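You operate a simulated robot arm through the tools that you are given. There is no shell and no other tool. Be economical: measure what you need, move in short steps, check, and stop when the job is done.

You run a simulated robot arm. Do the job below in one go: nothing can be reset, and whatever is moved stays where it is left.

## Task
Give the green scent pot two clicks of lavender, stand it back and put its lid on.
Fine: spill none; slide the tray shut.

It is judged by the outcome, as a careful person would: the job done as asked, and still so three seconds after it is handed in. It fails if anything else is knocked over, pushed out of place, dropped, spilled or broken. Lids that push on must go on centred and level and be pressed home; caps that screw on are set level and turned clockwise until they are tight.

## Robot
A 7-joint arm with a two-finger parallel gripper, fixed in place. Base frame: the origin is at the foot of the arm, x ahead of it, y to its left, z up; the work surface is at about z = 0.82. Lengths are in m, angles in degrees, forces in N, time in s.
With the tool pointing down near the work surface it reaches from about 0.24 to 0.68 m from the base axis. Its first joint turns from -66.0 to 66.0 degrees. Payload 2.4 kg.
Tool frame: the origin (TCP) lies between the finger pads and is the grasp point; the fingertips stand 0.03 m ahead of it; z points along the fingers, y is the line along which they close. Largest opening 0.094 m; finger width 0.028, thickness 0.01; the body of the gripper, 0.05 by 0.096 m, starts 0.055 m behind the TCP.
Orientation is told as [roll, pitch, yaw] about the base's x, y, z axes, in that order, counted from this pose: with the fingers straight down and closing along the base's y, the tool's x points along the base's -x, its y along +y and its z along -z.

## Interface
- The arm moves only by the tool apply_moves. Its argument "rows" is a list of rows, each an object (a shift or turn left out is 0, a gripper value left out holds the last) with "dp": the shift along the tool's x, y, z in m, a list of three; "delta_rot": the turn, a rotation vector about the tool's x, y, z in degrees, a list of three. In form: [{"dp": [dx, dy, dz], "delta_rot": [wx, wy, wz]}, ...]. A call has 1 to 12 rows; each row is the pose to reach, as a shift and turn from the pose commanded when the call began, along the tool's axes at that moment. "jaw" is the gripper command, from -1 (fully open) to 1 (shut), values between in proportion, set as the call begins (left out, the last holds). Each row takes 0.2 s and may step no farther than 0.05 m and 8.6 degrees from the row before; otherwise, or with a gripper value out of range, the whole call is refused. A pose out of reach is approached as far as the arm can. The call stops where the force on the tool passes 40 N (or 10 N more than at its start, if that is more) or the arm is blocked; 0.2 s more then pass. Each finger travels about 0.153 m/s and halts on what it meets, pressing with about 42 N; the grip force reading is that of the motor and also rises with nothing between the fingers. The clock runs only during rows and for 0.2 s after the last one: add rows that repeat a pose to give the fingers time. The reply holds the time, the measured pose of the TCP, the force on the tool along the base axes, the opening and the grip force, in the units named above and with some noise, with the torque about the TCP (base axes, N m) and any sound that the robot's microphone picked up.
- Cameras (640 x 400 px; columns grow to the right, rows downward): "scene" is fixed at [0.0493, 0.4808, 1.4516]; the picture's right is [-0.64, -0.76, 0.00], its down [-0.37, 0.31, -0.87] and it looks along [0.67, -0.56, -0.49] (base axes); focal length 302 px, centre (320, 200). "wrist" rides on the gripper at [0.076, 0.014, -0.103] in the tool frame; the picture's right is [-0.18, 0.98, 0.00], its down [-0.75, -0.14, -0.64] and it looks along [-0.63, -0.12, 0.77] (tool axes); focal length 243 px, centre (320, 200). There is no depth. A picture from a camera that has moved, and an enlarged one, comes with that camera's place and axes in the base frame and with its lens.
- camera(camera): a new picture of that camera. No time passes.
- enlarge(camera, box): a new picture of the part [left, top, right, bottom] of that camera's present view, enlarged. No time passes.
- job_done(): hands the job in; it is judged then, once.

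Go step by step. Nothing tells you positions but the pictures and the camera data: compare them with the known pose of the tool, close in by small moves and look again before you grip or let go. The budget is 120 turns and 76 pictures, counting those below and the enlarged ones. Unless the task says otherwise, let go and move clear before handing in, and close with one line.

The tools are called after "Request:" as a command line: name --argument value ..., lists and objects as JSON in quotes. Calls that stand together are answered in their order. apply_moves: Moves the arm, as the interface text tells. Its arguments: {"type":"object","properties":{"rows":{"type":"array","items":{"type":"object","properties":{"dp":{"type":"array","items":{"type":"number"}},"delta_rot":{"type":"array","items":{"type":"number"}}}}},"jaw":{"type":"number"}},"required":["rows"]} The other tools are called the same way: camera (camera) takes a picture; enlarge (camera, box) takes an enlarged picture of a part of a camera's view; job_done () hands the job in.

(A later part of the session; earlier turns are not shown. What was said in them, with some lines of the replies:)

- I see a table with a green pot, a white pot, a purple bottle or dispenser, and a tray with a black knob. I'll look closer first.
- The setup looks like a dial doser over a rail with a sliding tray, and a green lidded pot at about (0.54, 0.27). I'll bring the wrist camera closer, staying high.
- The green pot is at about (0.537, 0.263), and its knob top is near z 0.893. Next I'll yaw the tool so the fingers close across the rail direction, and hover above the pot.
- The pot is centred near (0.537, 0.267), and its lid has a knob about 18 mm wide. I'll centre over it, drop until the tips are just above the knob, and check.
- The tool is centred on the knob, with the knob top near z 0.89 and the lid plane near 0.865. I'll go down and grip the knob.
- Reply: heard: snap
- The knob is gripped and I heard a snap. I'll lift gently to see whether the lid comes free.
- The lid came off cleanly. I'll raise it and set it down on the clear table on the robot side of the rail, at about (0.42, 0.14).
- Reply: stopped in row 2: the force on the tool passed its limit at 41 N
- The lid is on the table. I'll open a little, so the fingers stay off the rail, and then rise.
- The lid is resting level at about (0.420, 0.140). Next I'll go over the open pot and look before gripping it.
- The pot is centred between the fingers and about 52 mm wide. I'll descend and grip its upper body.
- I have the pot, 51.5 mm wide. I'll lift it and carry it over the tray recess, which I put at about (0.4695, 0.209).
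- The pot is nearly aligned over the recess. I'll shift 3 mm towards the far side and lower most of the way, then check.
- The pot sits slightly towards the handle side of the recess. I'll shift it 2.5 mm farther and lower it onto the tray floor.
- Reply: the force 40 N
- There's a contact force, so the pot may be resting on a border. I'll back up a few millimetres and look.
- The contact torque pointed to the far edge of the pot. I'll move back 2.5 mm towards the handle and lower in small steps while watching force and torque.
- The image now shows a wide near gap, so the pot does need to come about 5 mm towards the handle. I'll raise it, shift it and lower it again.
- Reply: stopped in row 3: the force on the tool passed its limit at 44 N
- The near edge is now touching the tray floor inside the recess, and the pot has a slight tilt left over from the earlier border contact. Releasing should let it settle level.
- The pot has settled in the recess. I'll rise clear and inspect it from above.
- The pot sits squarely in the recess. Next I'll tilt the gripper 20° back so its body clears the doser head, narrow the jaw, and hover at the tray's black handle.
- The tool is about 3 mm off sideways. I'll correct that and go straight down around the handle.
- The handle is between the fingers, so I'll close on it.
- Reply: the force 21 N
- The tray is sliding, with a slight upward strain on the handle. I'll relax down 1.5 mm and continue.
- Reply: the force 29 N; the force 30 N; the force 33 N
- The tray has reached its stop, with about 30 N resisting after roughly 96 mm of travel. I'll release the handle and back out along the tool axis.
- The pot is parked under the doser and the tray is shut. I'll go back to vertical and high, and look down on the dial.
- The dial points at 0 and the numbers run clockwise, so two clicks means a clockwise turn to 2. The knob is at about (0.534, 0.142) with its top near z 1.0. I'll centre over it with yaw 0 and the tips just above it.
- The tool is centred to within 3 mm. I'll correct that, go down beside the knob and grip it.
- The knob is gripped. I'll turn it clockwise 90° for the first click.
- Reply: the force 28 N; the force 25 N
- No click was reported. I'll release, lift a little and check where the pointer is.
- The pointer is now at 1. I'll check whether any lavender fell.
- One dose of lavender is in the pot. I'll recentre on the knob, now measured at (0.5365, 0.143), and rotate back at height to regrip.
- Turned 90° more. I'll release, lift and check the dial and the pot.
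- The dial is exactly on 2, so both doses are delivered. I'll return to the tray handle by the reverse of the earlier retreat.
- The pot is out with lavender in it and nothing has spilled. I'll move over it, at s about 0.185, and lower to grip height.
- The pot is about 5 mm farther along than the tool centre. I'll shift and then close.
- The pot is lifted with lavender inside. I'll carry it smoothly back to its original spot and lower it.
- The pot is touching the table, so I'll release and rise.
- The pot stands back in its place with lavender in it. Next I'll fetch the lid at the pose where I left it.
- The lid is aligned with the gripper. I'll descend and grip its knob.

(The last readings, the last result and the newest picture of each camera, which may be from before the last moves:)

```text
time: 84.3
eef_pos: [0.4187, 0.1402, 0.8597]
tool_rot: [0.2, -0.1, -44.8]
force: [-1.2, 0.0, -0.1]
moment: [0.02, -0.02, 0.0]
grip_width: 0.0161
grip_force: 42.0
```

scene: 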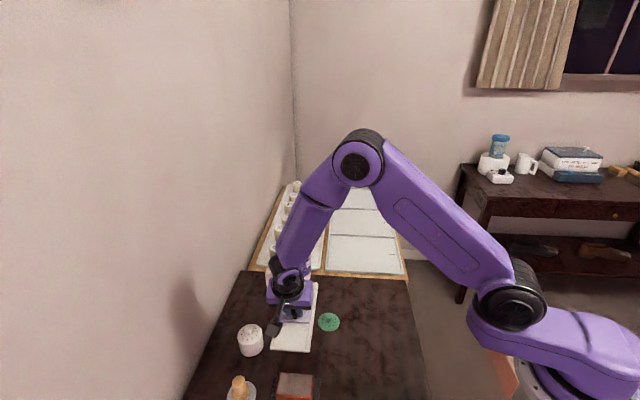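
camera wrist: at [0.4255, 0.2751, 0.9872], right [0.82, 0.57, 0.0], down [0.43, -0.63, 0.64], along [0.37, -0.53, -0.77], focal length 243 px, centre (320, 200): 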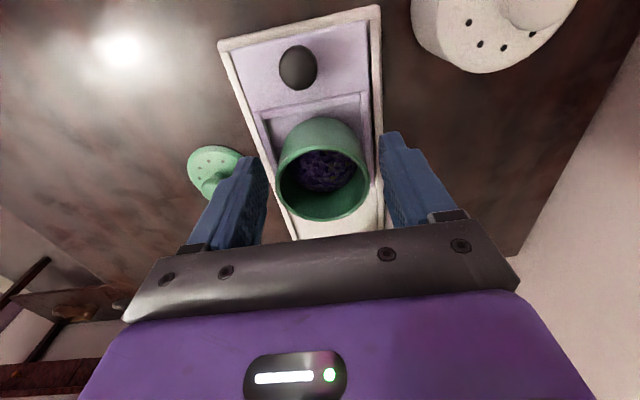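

I have the lid. I'll carry it over the pot and hover just above the rim to check that it's centred.

Request:
apply_moves --rows '[{"dp": [0, 0, -0.01]}, {"dp": [0, 0, -0.05]}, {"dp": [0, 0, -0.095]}, {"dp": [0, 0, -0.125]}, {"dp": [0.003, 0.043, -0.125]}, {"dp": [0.006, 0.086, -0.125]}, {"dp": [0.008, 0.129, -0.125]}, {"dp": [0.01, 0.1706, -0.12]}, {"dp": [0.01, 0.1706, -0.08]}, {"dp": [0.01, 0.1706, -0.053]}, {"dp": [0.01, 0.1706, -0.053]}]'

Request:
enlarge --camera "wrist" --box '[240, 70, 400, 190]'

Request:
enlarge --camera "scene" --box '[239, 285, 279, 315]'

```text
time: 86.7
eef_pos: [0.5331, 0.2672, 0.9119]
tool_rot: [0.3, -0.1, -44.8]
force: [-0.3, 0.0, -0.5]
moment: [-0.01, -0.04, -0.01]
grip_width: 0.0161
grip_force: 42.0
```

```text
3.33 times, centred on (320, 130) of wrist
camera zoom: at [0.4894, 0.3316, 1.0156], right [0.82, 0.57, 0.0], down [0.43, -0.63, 0.64], along [0.37, -0.53, -0.77], focal length 809 px, centre (320, 433)
```

zoom: 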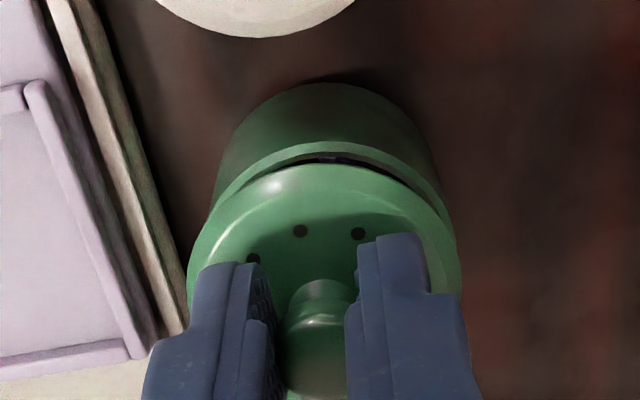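

```text
13.33 times, centred on (259, 300) of scene
camera zoom: at [0.0493, 0.4808, 1.4516], right [-0.64, -0.77, 0.0], down [-0.37, 0.31, -0.87], along [0.67, -0.56, -0.49], focal length 4028 px, centre (1133, -1133)
```

zoom: 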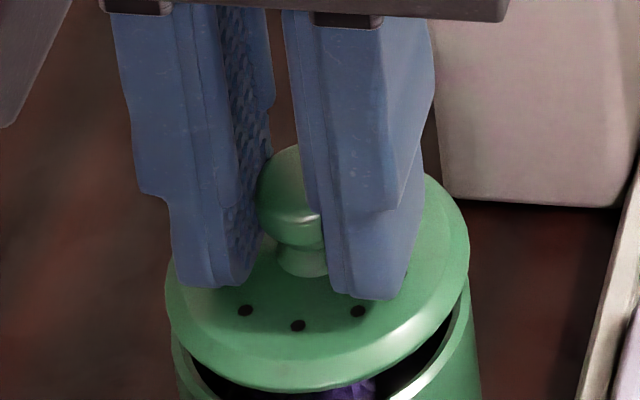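

Sideways the lid looks centred. Along the rail it seems about 1 mm short, so I'll shift 1 mm and lower slowly.

Request:
apply_moves --rows '[{"dp": [-0.001, 0, 0.003]}, {"dp": [-0.001, 0, 0.006]}, {"dp": [-0.001, 0, 0.008]}]'

Request:
enlarge --camera "scene" --box '[234, 290, 284, 330]'

```text
time: 87.5
eef_pos: [0.5341, 0.2673, 0.9046]
tool_rot: [0.2, -0.1, -44.8]
force: [-0.4, -0.2, 0.1]
moment: [-0.01, -0.02, -0.03]
grip_width: 0.0161
grip_force: 41.7
```

```text
10.00 times, centred on (259, 310) of scene
camera zoom: at [0.0493, 0.4808, 1.4516], right [-0.64, -0.76, 0.0], down [-0.37, 0.31, -0.87], along [0.67, -0.56, -0.49], focal length 3021 px, centre (930, -900)
```

zoom: 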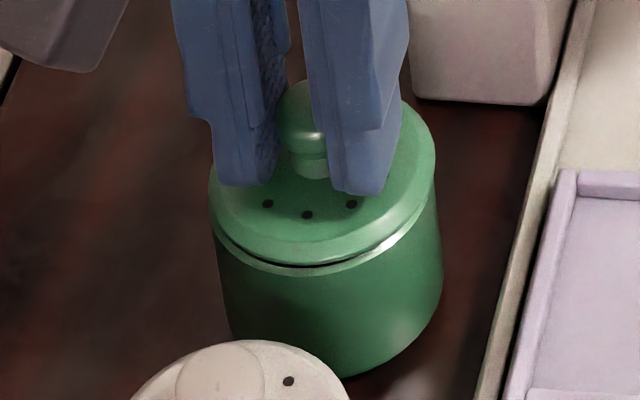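

Request:
apply_moves --rows '[{"dp": [0, -0.0007, 0.001]}, {"dp": [0, -0.0007, 0.002]}, {"dp": [0, -0.0007, 0.003]}]'

```text
time: 88.3
eef_pos: [0.5355, 0.2662, 0.9027]
tool_rot: [0.2, -0.1, -44.9]
force: [-0.2, 0.4, 0.4]
moment: [0.0, -0.02, -0.03]
grip_width: 0.0163
grip_force: 42.1
```

Request:
apply_moves --rows '[{"dp": [0, 0, 0.0007]}, {"dp": [0, 0, 0.0014]}]'

```text
time: 88.9
eef_pos: [0.534, 0.268, 0.9022]
tool_rot: [0.3, -0.1, -44.9]
force: [-2.9, -0.5, 8.7]
moment: [-0.1, 0.02, 0.0]
grip_width: 0.0161
grip_force: 41.9
```

The lid has met the rim. I'll press it home gradually.

Request:
apply_moves --rows '[{"dp": [0, 0, 0.0007]}, {"dp": [0, 0, 0.0014]}]'

```text
time: 89.5
eef_pos: [0.5347, 0.2665, 0.902]
tool_rot: [0.5, -0.2, -44.9]
force: [-5.6, -2.5, 27.0]
moment: [-0.07, 0.08, 0.04]
grip_width: 0.0162
grip_force: 41.8
```

Request:
apply_moves --rows '[{"dp": [0, 0, 0.0007]}, {"dp": [0, 0, 0.0014]}]'

```text
time: 90.1
eef_pos: [0.5356, 0.2683, 0.8997]
tool_rot: [0.5, -0.3, -44.8]
force: [-0.9, -0.3, 3.9]
moment: [0.05, 0.04, 0.04]
grip_width: 0.0162
grip_force: 41.9
stopped in row 2: the force on the tool passed its limit at 41 N (the readings are from after the stop); the commanded pose is now the measured one
```

Request:
apply_moves --rows '[{"dp": [0, 0, 0.0008]}, {"dp": [0, 0, 0.0016]}, {"dp": [0, 0, 0.0024]}, {"dp": [0, 0, 0.003]}]'

```text
time: 91.1
eef_pos: [0.5361, 0.2698, 0.9013]
tool_rot: [0.8, -0.4, -44.9]
force: [-0.2, -0.2, 3.7]
moment: [0.08, -0.02, 0.01]
grip_width: 0.0164
grip_force: 42.3
stopped in row 4: the force on the tool passed its limit at 42 N (the readings are from after the stop); the commanded pose is now the measured one
```

Request:
enlarge --camera "scene" --box '[239, 293, 279, 323]'

```text
13.33 times, centred on (259, 308) of scene
camera zoom: at [0.0492, 0.4808, 1.4516], right [-0.64, -0.76, 0.0], down [-0.37, 0.31, -0.87], along [0.67, -0.56, -0.49], focal length 4028 px, centre (1133, -1240)
```

zoom: 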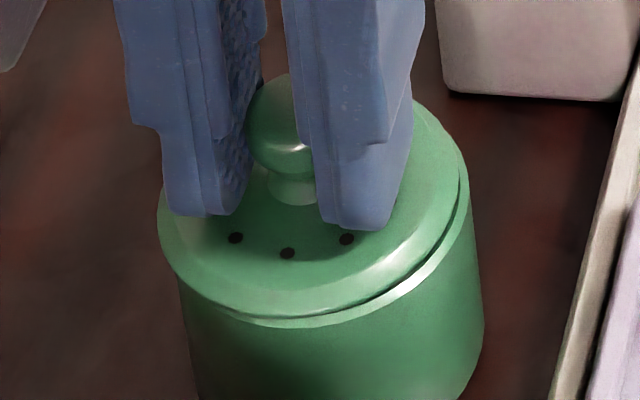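

The lid has drifted about 4 mm off centre as the presses reset the commanded pose, and it's sitting on the rim. I'll lift it a few millimetres, level the tool and recentre.

Request:
apply_moves --rows '[{"dp": [0, 0, -0.003]}, {"dp": [0, -0.002, -0.005], "delta_rot": [0.8, -0.25, 0]}, {"dp": [0, -0.004, -0.005], "delta_rot": [0.8, -0.25, 0]}, {"dp": [0, -0.004, -0.005], "delta_rot": [0.8, -0.25, 0]}]'

Request:
apply_moves --rows '[{"dp": [0, 0, 0]}, {"dp": [0, 0, 0]}]'

Request:
apply_moves --rows '[{"dp": [0, 0, 0]}]'

```text
time: 92.1
eef_pos: [0.5333, 0.2657, 0.9058]
tool_rot: [0.0, -0.4, -44.9]
force: [0.7, 0.1, -0.1]
moment: [0.01, 0.01, -0.01]
grip_width: 0.0163
grip_force: 42.7
```

```text
time: 92.7
eef_pos: [0.532, 0.2659, 0.9057]
tool_rot: [0.0, -0.5, -44.9]
force: [-0.6, -0.1, -0.2]
moment: [-0.03, 0.0, 0.0]
grip_width: 0.0161
grip_force: 41.7
```

```text
time: 93.1
eef_pos: [0.5347, 0.2645, 0.9054]
tool_rot: [-0.1, -0.4, -44.9]
force: [-0.7, -0.9, 0.4]
moment: [0.03, -0.04, 0.03]
grip_width: 0.016
grip_force: 41.5
```

Request:
apply_moves --rows '[{"dp": [0, 0, 0], "delta_rot": [0.28, 0.28, 0]}, {"dp": [0, 0, 0.002], "delta_rot": [0.28, 0.28, 0]}, {"dp": [0, 0, 0.002], "delta_rot": [0.28, 0.28, 0]}]'

Request:
enlarge --camera "scene" --box '[239, 293, 279, 323]'

```text
time: 93.9
eef_pos: [0.5332, 0.2658, 0.9036]
tool_rot: [-0.3, -0.3, -45.0]
force: [-0.4, 0.0, -1.0]
moment: [0.01, 0.0, -0.04]
grip_width: 0.0161
grip_force: 42.3
```

```text
13.33 times, centred on (259, 308) of scene
camera zoom: at [0.0493, 0.4808, 1.4516], right [-0.64, -0.76, 0.0], down [-0.37, 0.31, -0.87], along [0.67, -0.56, -0.49], focal length 4028 px, centre (1133, -1240)
```

zoom: 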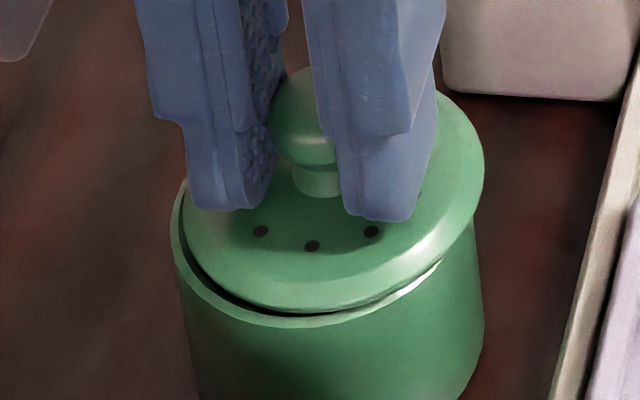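

The lid is now about 2 mm off to the other side. I'll shift 2 mm back, level the tool and lower to contact.

Request:
apply_moves --rows '[{"dp": [0, 0.002, -0.001], "delta_rot": [-0.3, 0.3, 0]}, {"dp": [0, 0.002, 0], "delta_rot": [-0.3, 0.3, 0]}, {"dp": [0, 0.002, 0.001], "delta_rot": [-0.3, 0.3, 0]}]'

Request:
apply_moves --rows '[{"dp": [0, 0, 0.0006]}, {"dp": [0, 0, 0.0012]}]'

```text
time: 94.7
eef_pos: [0.5345, 0.2676, 0.9026]
tool_rot: [0.1, 0.0, -44.9]
force: [0.1, -0.1, 0.0]
moment: [0.0, -0.06, 0.02]
grip_width: 0.0159
grip_force: 41.5
```

```text
time: 95.3
eef_pos: [0.5356, 0.2663, 0.9017]
tool_rot: [0.1, 0.0, -44.7]
force: [-1.0, 0.3, 3.5]
moment: [0.06, -0.05, 0.03]
grip_width: 0.0162
grip_force: 41.9
```

Request:
apply_moves --rows '[{"dp": [0, 0, 0.0005]}, {"dp": [0, 0, 0.001]}]'

```text
time: 95.9
eef_pos: [0.5367, 0.2675, 0.9013]
tool_rot: [0.3, 0.0, -44.8]
force: [-2.5, 2.1, 13.7]
moment: [0.2, -0.15, 0.02]
grip_width: 0.0162
grip_force: 42.3
```

Contact is on one side, at the +n edge. I'll ease up, nudge about 0.8 mm the other way and press again.

Request:
apply_moves --rows '[{"dp": [0, 0, -0.001]}, {"dp": [0.0004, -0.0008, -0.001]}, {"dp": [0.0004, -0.0008, 0]}, {"dp": [0.0004, -0.0008, 0.0005]}]'

```text
time: 96.9
eef_pos: [0.5356, 0.2653, 0.9014]
tool_rot: [0.3, 0.0, -44.9]
force: [-1.5, -2.3, 20.4]
moment: [-0.31, -0.29, 0.0]
grip_width: 0.0161
grip_force: 42.3
```

Request:
apply_moves --rows '[{"dp": [0, 0, -0.0015]}, {"dp": [0.001, -0.0002, -0.0015]}, {"dp": [0.001, -0.0002, -0.0005]}, {"dp": [0.001, -0.0002, 0]}]'

```text
time: 97.9
eef_pos: [0.5346, 0.2658, 0.8996]
tool_rot: [0.1, 0.1, -44.9]
force: [-0.5, -7.0, 24.4]
moment: [-0.44, -0.27, -0.02]
grip_width: 0.0162
grip_force: 41.3
```

Request:
apply_moves --rows '[{"dp": [0, 0, -0.0015]}, {"dp": [0.001, 0, -0.0015]}, {"dp": [0.001, 0, -0.0005]}, {"dp": [0.001, 0, 0]}, {"dp": [0.001, 0, 0.0004]}]'

```text
time: 99.1
eef_pos: [0.5325, 0.2685, 0.9011]
tool_rot: [0.3, 0.0, -44.9]
force: [-1.8, -3.9, 27.5]
moment: [-0.21, -0.1, 0.01]
grip_width: 0.0162
grip_force: 41.7
```

Contact is now central. I'll press harder.

Request:
apply_moves --rows '[{"dp": [0, 0, 0.0002]}, {"dp": [0, 0, 0.0004]}]'

```text
time: 99.7
eef_pos: [0.533, 0.2685, 0.9001]
tool_rot: [0.3, 0.1, -44.8]
force: [-3.9, -3.1, 33.8]
moment: [-0.1, -0.05, 0.0]
grip_width: 0.0163
grip_force: 41.9
```

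Request:
apply_moves --rows '[{"dp": [0, 0, 0.0002]}, {"dp": [0, 0, 0.0003]}]'

```text
time: 100.3
eef_pos: [0.5334, 0.2683, 0.9009]
tool_rot: [0.4, -0.1, -44.8]
force: [-2.4, 2.0, 34.3]
moment: [0.05, -0.02, 0.01]
grip_width: 0.0161
grip_force: 42.0
```

Request:
apply_moves --rows '[{"dp": [0, 0, 0.0003]}, {"dp": [0, 0, 0.0006]}]'

```text
time: 100.9
eef_pos: [0.5326, 0.2676, 0.9003]
tool_rot: [0.3, 0.0, -44.9]
force: [-0.9, 2.1, 30.2]
moment: [0.04, -0.04, 0.01]
grip_width: 0.0163
grip_force: 41.5
```

Request:
apply_moves --rows '[{"dp": [0, 0, 0.0004]}, {"dp": [0, 0, 0.0008]}]'

```text
time: 101.5
eef_pos: [0.5331, 0.2686, 0.9008]
tool_rot: [0.3, 0.0, -44.9]
force: [-4.1, 0.2, 34.6]
moment: [-0.09, -0.02, 0.03]
grip_width: 0.0161
grip_force: 42.5
```

The fingers are probably slipping on the knob at about 34 N. I'll release, close the fingers above the knob, and press straight down on its top.

Request:
apply_moves --rows '[{"dp": [0, 0, -0.0015]}, {"dp": [0, 0, -0.0015]}]'

Request:
apply_moves --rows '[{"dp": [0, 0, 0]}, {"dp": [0, 0, 0]}]' --jaw 0.3

Request:
apply_moves --rows '[{"dp": [0, 0, -0.015]}, {"dp": [0, 0, -0.035]}, {"dp": [0, 0, -0.035]}]'

Request:
apply_moves --rows '[{"dp": [0, 0, 0]}, {"dp": [0, 0, 0]}, {"dp": [0, 0, 0.005]}]' --jaw 1

```text
time: 102.1
eef_pos: [0.5324, 0.2681, 0.8992]
tool_rot: [0.1, -0.1, -44.7]
force: [-0.4, 3.5, 21.3]
moment: [0.02, -0.1, 0.05]
grip_width: 0.0161
grip_force: 41.7
```

```text
time: 102.7
eef_pos: [0.5326, 0.2667, 0.8982]
tool_rot: [-0.1, 0.1, -44.8]
force: [-0.9, -0.8, 0.2]
moment: [-0.04, 0.03, -0.02]
grip_width: 0.0323
grip_force: 0.1
```

```text
time: 103.5
eef_pos: [0.5343, 0.2689, 0.9344]
tool_rot: [0.0, 0.0, -44.9]
force: [0.0, 0.4, -0.5]
moment: [-0.04, 0.0, -0.01]
grip_width: 0.033
grip_force: 0.1
heard: snap
```

```text
time: 104.3
eef_pos: [0.5342, 0.2687, 0.9293]
tool_rot: [0.0, 0.1, -44.9]
force: [0.9, 0.5, 0.2]
moment: [0.04, 0.04, 0.0]
grip_width: 0.0001
grip_force: 32.6
```

I heard a snap on release. Next I'll press down on the knob top with the closed fingertips.

Request:
apply_moves --rows '[{"dp": [0, 0, 0.003]}, {"dp": [0, 0, 0.006]}, {"dp": [0, 0, 0.008]}]'

```text
time: 105.1
eef_pos: [0.5319, 0.2674, 0.9205]
tool_rot: [0.0, 0.0, -44.8]
force: [-0.1, -0.6, -0.2]
moment: [-0.04, 0.0, -0.02]
grip_width: 0.0003
grip_force: 33.0
```

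Request:
apply_moves --rows '[{"dp": [0, 0, 0.001]}, {"dp": [0, 0, 0.002]}, {"dp": [0, 0, 0.003]}]'

```text
time: 105.9
eef_pos: [0.5326, 0.2691, 0.918]
tool_rot: [0.1, 0.1, -44.9]
force: [0.7, -0.4, 0.6]
moment: [0.01, 0.03, -0.02]
grip_width: 0.0
grip_force: 33.7
```

Request:
apply_moves --rows '[{"dp": [0, 0, 0.001]}, {"dp": [0, 0, 0.002]}, {"dp": [0, 0, 0.003]}]'

```text
time: 106.7
eef_pos: [0.5319, 0.269, 0.9168]
tool_rot: [0.3, 0.0, -44.9]
force: [-10.8, -4.0, 34.4]
moment: [-0.18, 0.18, -0.03]
grip_width: 0.0
grip_force: 32.8
```

Request:
apply_moves --rows '[{"dp": [0, 0, 0.0004]}, {"dp": [0, 0, 0.0007]}, {"dp": [0, 0, 0.0007]}]'

```text
time: 107.3
eef_pos: [0.5333, 0.2687, 0.9168]
tool_rot: [0.5, -0.1, -44.9]
force: [-4.8, -2.1, 12.6]
moment: [-0.09, 0.13, 0.0]
grip_width: 0.0001
grip_force: 33.1
stopped in row 3: the force on the tool passed its limit at 46 N (the readings are from after the stop); the commanded pose is now the measured one
```

I pressed to 46 N on the knob top. I'll retreat and spend the last picture checking the lid.

Request:
apply_moves --rows '[{"dp": [0, 0, -0.02]}, {"dp": [0, 0, -0.06]}, {"dp": [-0.02, 0, -0.1]}, {"dp": [-0.04, 0, -0.14]}]'

Request:
enlarge --camera "scene" --box '[239, 290, 279, 330]'

```text
time: 108.3
eef_pos: [0.5629, 0.2394, 1.0589]
tool_rot: [0.3, 0.0, -44.9]
force: [0.5, 1.3, 0.0]
moment: [-0.03, -0.04, 0.02]
grip_width: 0.0
grip_force: 33.1
```

```text
10.00 times, centred on (259, 310) of scene
camera zoom: at [0.0493, 0.4808, 1.4516], right [-0.64, -0.77, 0.0], down [-0.37, 0.31, -0.87], along [0.67, -0.56, -0.49], focal length 3021 px, centre (930, -900)
```

zoom: 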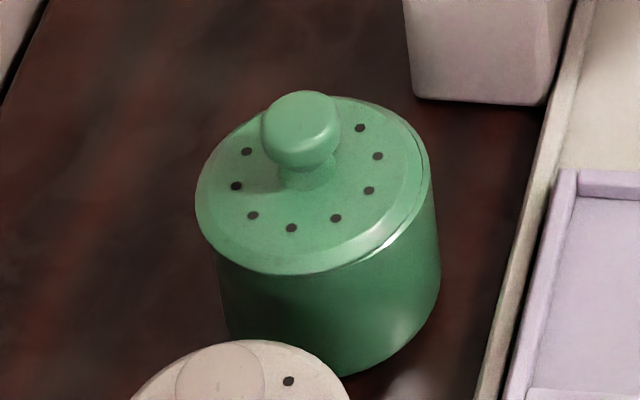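

Compared with the pictures taken at the start, the lid now has the same height above the pot foot and the same outline. I take it to be home and centred, which fits the snap. No pictures remain, so I'll shut the empty tray using the known handle pose and force feedback.

Request:
apply_moves --rows '[{"dp": [0.04, -0.01, 0.0], "delta_rot": [0.3, 0, 0]}, {"dp": [0.075, -0.035, 0.0], "delta_rot": [0.3, 0, 0]}, {"dp": [0.1, -0.065, 0.02], "delta_rot": [0.3, 0, 0]}, {"dp": [0.101, -0.087, 0.05], "delta_rot": [0.3, 0, 0]}, {"dp": [0.101, -0.087, 0.05], "delta_rot": [0.3, 0, 0]}]' --jaw 0.15

Request:
apply_moves --rows '[{"dp": [0, 0, 0]}]'

```text
time: 109.5
eef_pos: [0.4287, 0.2499, 1.0043]
tool_rot: [0.1, -0.2, -44.9]
force: [-0.3, 0.1, -0.2]
moment: [-0.01, -0.04, 0.03]
grip_width: 0.0403
grip_force: 0.1
```

```text
time: 109.9
eef_pos: [0.428, 0.2495, 1.0062]
tool_rot: [0.1, -0.1, -44.9]
force: [0.2, 0.3, 0.0]
moment: [0.0, -0.02, 0.0]
grip_width: 0.0398
grip_force: 0.1
```

Request:
apply_moves --rows '[{"dp": [0.001, 0.0006, 0.02], "delta_rot": [0, -7, 0]}, {"dp": [0.002, 0.0006, 0.045], "delta_rot": [0, -14, 0]}, {"dp": [0.0024, 0.0006, 0.075], "delta_rot": [0, -20, 0]}, {"dp": [0.0024, 0.0006, 0.1], "delta_rot": [0, -20, 0]}, {"dp": [0.0024, 0.0006, 0.115], "delta_rot": [0, -20, 0]}, {"dp": [0.0024, 0.0006, 0.1265], "delta_rot": [0, -20, 0]}, {"dp": [0.0024, 0.0006, 0.1265], "delta_rot": [0, -20, 0]}]'

Request:
apply_moves --rows '[{"dp": [0, 0, 0]}, {"dp": [0, 0, 0]}]' --jaw 1

```text
time: 111.5
eef_pos: [0.4282, 0.2508, 0.879]
tool_rot: [0.1, -20.1, -44.9]
force: [-0.4, 0.2, 0.9]
moment: [0.03, 0.01, 0.03]
grip_width: 0.04
grip_force: 0.0
```

```text
time: 112.1
eef_pos: [0.4288, 0.2509, 0.8789]
tool_rot: [0.1, -20.0, -44.8]
force: [0.2, 0.2, -3.9]
moment: [-0.17, -0.25, -0.01]
grip_width: 0.0174
grip_force: 44.8
```

The handle is gripped at the same 17 mm width as before. I'll slide the tray in.

Request:
apply_moves --rows '[{"dp": [-0.0028, 0, 0.001]}, {"dp": [-0.0094, 0, 0.0034]}, {"dp": [-0.0188, 0, 0.0068]}, {"dp": [-0.0282, 0, 0.0103]}, {"dp": [-0.0376, 0, 0.0137]}, {"dp": [-0.0423, 0, 0.0154]}]'

```text
time: 113.5
eef_pos: [0.4587, 0.2201, 0.8795]
tool_rot: [0.0, -20.1, -45.0]
force: [-0.4, -0.7, -15.2]
moment: [0.98, 0.86, 0.08]
grip_width: 0.0175
grip_force: 44.6
```

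Request:
apply_moves --rows '[{"dp": [-0.0045, 0, 0.0021]}, {"dp": [-0.0122, 0, 0.005]}, {"dp": [-0.0216, 0, 0.0084]}, {"dp": [-0.031, 0, 0.0118]}, {"dp": [-0.0376, 0, 0.0142]}]'

```text
time: 114.7
eef_pos: [0.4864, 0.1919, 0.8792]
tool_rot: [-0.1, -19.9, -44.9]
force: [-3.4, -3.2, -14.5]
moment: [-0.78, -0.61, 0.04]
grip_width: 0.0173
grip_force: 45.0
```

Request:
apply_moves --rows '[{"dp": [-0.0026, 0, 0.0014]}, {"dp": [-0.0054, 0, 0.0025]}, {"dp": [-0.0083, 0, 0.0035]}]'

```text
time: 115.5
eef_pos: [0.4921, 0.1863, 0.8787]
tool_rot: [-0.1, -20.0, -44.9]
force: [-21.6, -5.9, 11.3]
moment: [-0.1, 0.49, -0.4]
grip_width: 0.0172
grip_force: 45.7
```

Request:
apply_moves --rows '[{"dp": [-0.0005, -0.001, 0]}, {"dp": [-0.0014, -0.001, 0.0005]}, {"dp": [-0.0023, -0.001, 0.0008]}]'

```text
time: 116.3
eef_pos: [0.4932, 0.1862, 0.8782]
tool_rot: [0.1, -20.0, -44.7]
force: [-28.9, 7.8, 17.5]
moment: [0.04, 0.7, -0.17]
grip_width: 0.0174
grip_force: 44.7
```

The tray is at its stop, with about 26 N resisting at the same place as before. I'll release and withdraw clear.

Request:
apply_moves --rows '[{"dp": [0, 0, 0]}, {"dp": [0, 0, 0]}]' --jaw 0.2

Request:
apply_moves --rows '[{"dp": [0, 0, -0.03]}, {"dp": [0, 0, -0.07]}, {"dp": [0.03, 0, -0.11]}, {"dp": [0.06, 0, -0.15]}, {"dp": [0.09, 0, -0.18]}, {"dp": [0.075, 0, -0.22]}, {"dp": [0.06, 0, -0.26]}]'

```text
time: 116.9
eef_pos: [0.4963, 0.1839, 0.8784]
tool_rot: [0.1, -20.1, -45.0]
force: [-0.4, -0.5, 0.1]
moment: [-0.01, 0.0, -0.02]
grip_width: 0.0376
grip_force: 0.0
```

```text
time: 118.5
eef_pos: [0.3907, 0.2846, 1.1019]
tool_rot: [0.0, -20.0, -44.8]
force: [0.6, 0.3, 0.0]
moment: [0.0, 0.02, 0.03]
grip_width: 0.0378
grip_force: 0.1
```

The arm is clear, with the tray shut, the dial on 2 and the pot lidded, so I'm handing the job in.

Request:
job_done

```text
The job is handed in.
```

I gave the green pot two clicks of lavender, stood it back within about 3 mm of its old spot, pressed the lid on and slid the tray shut, with no spill seen. I had no pictures left after pressing the lid, so the tray is confirmed only by the force at its stop. The lid looked home in the last picture, and I heard a snap.
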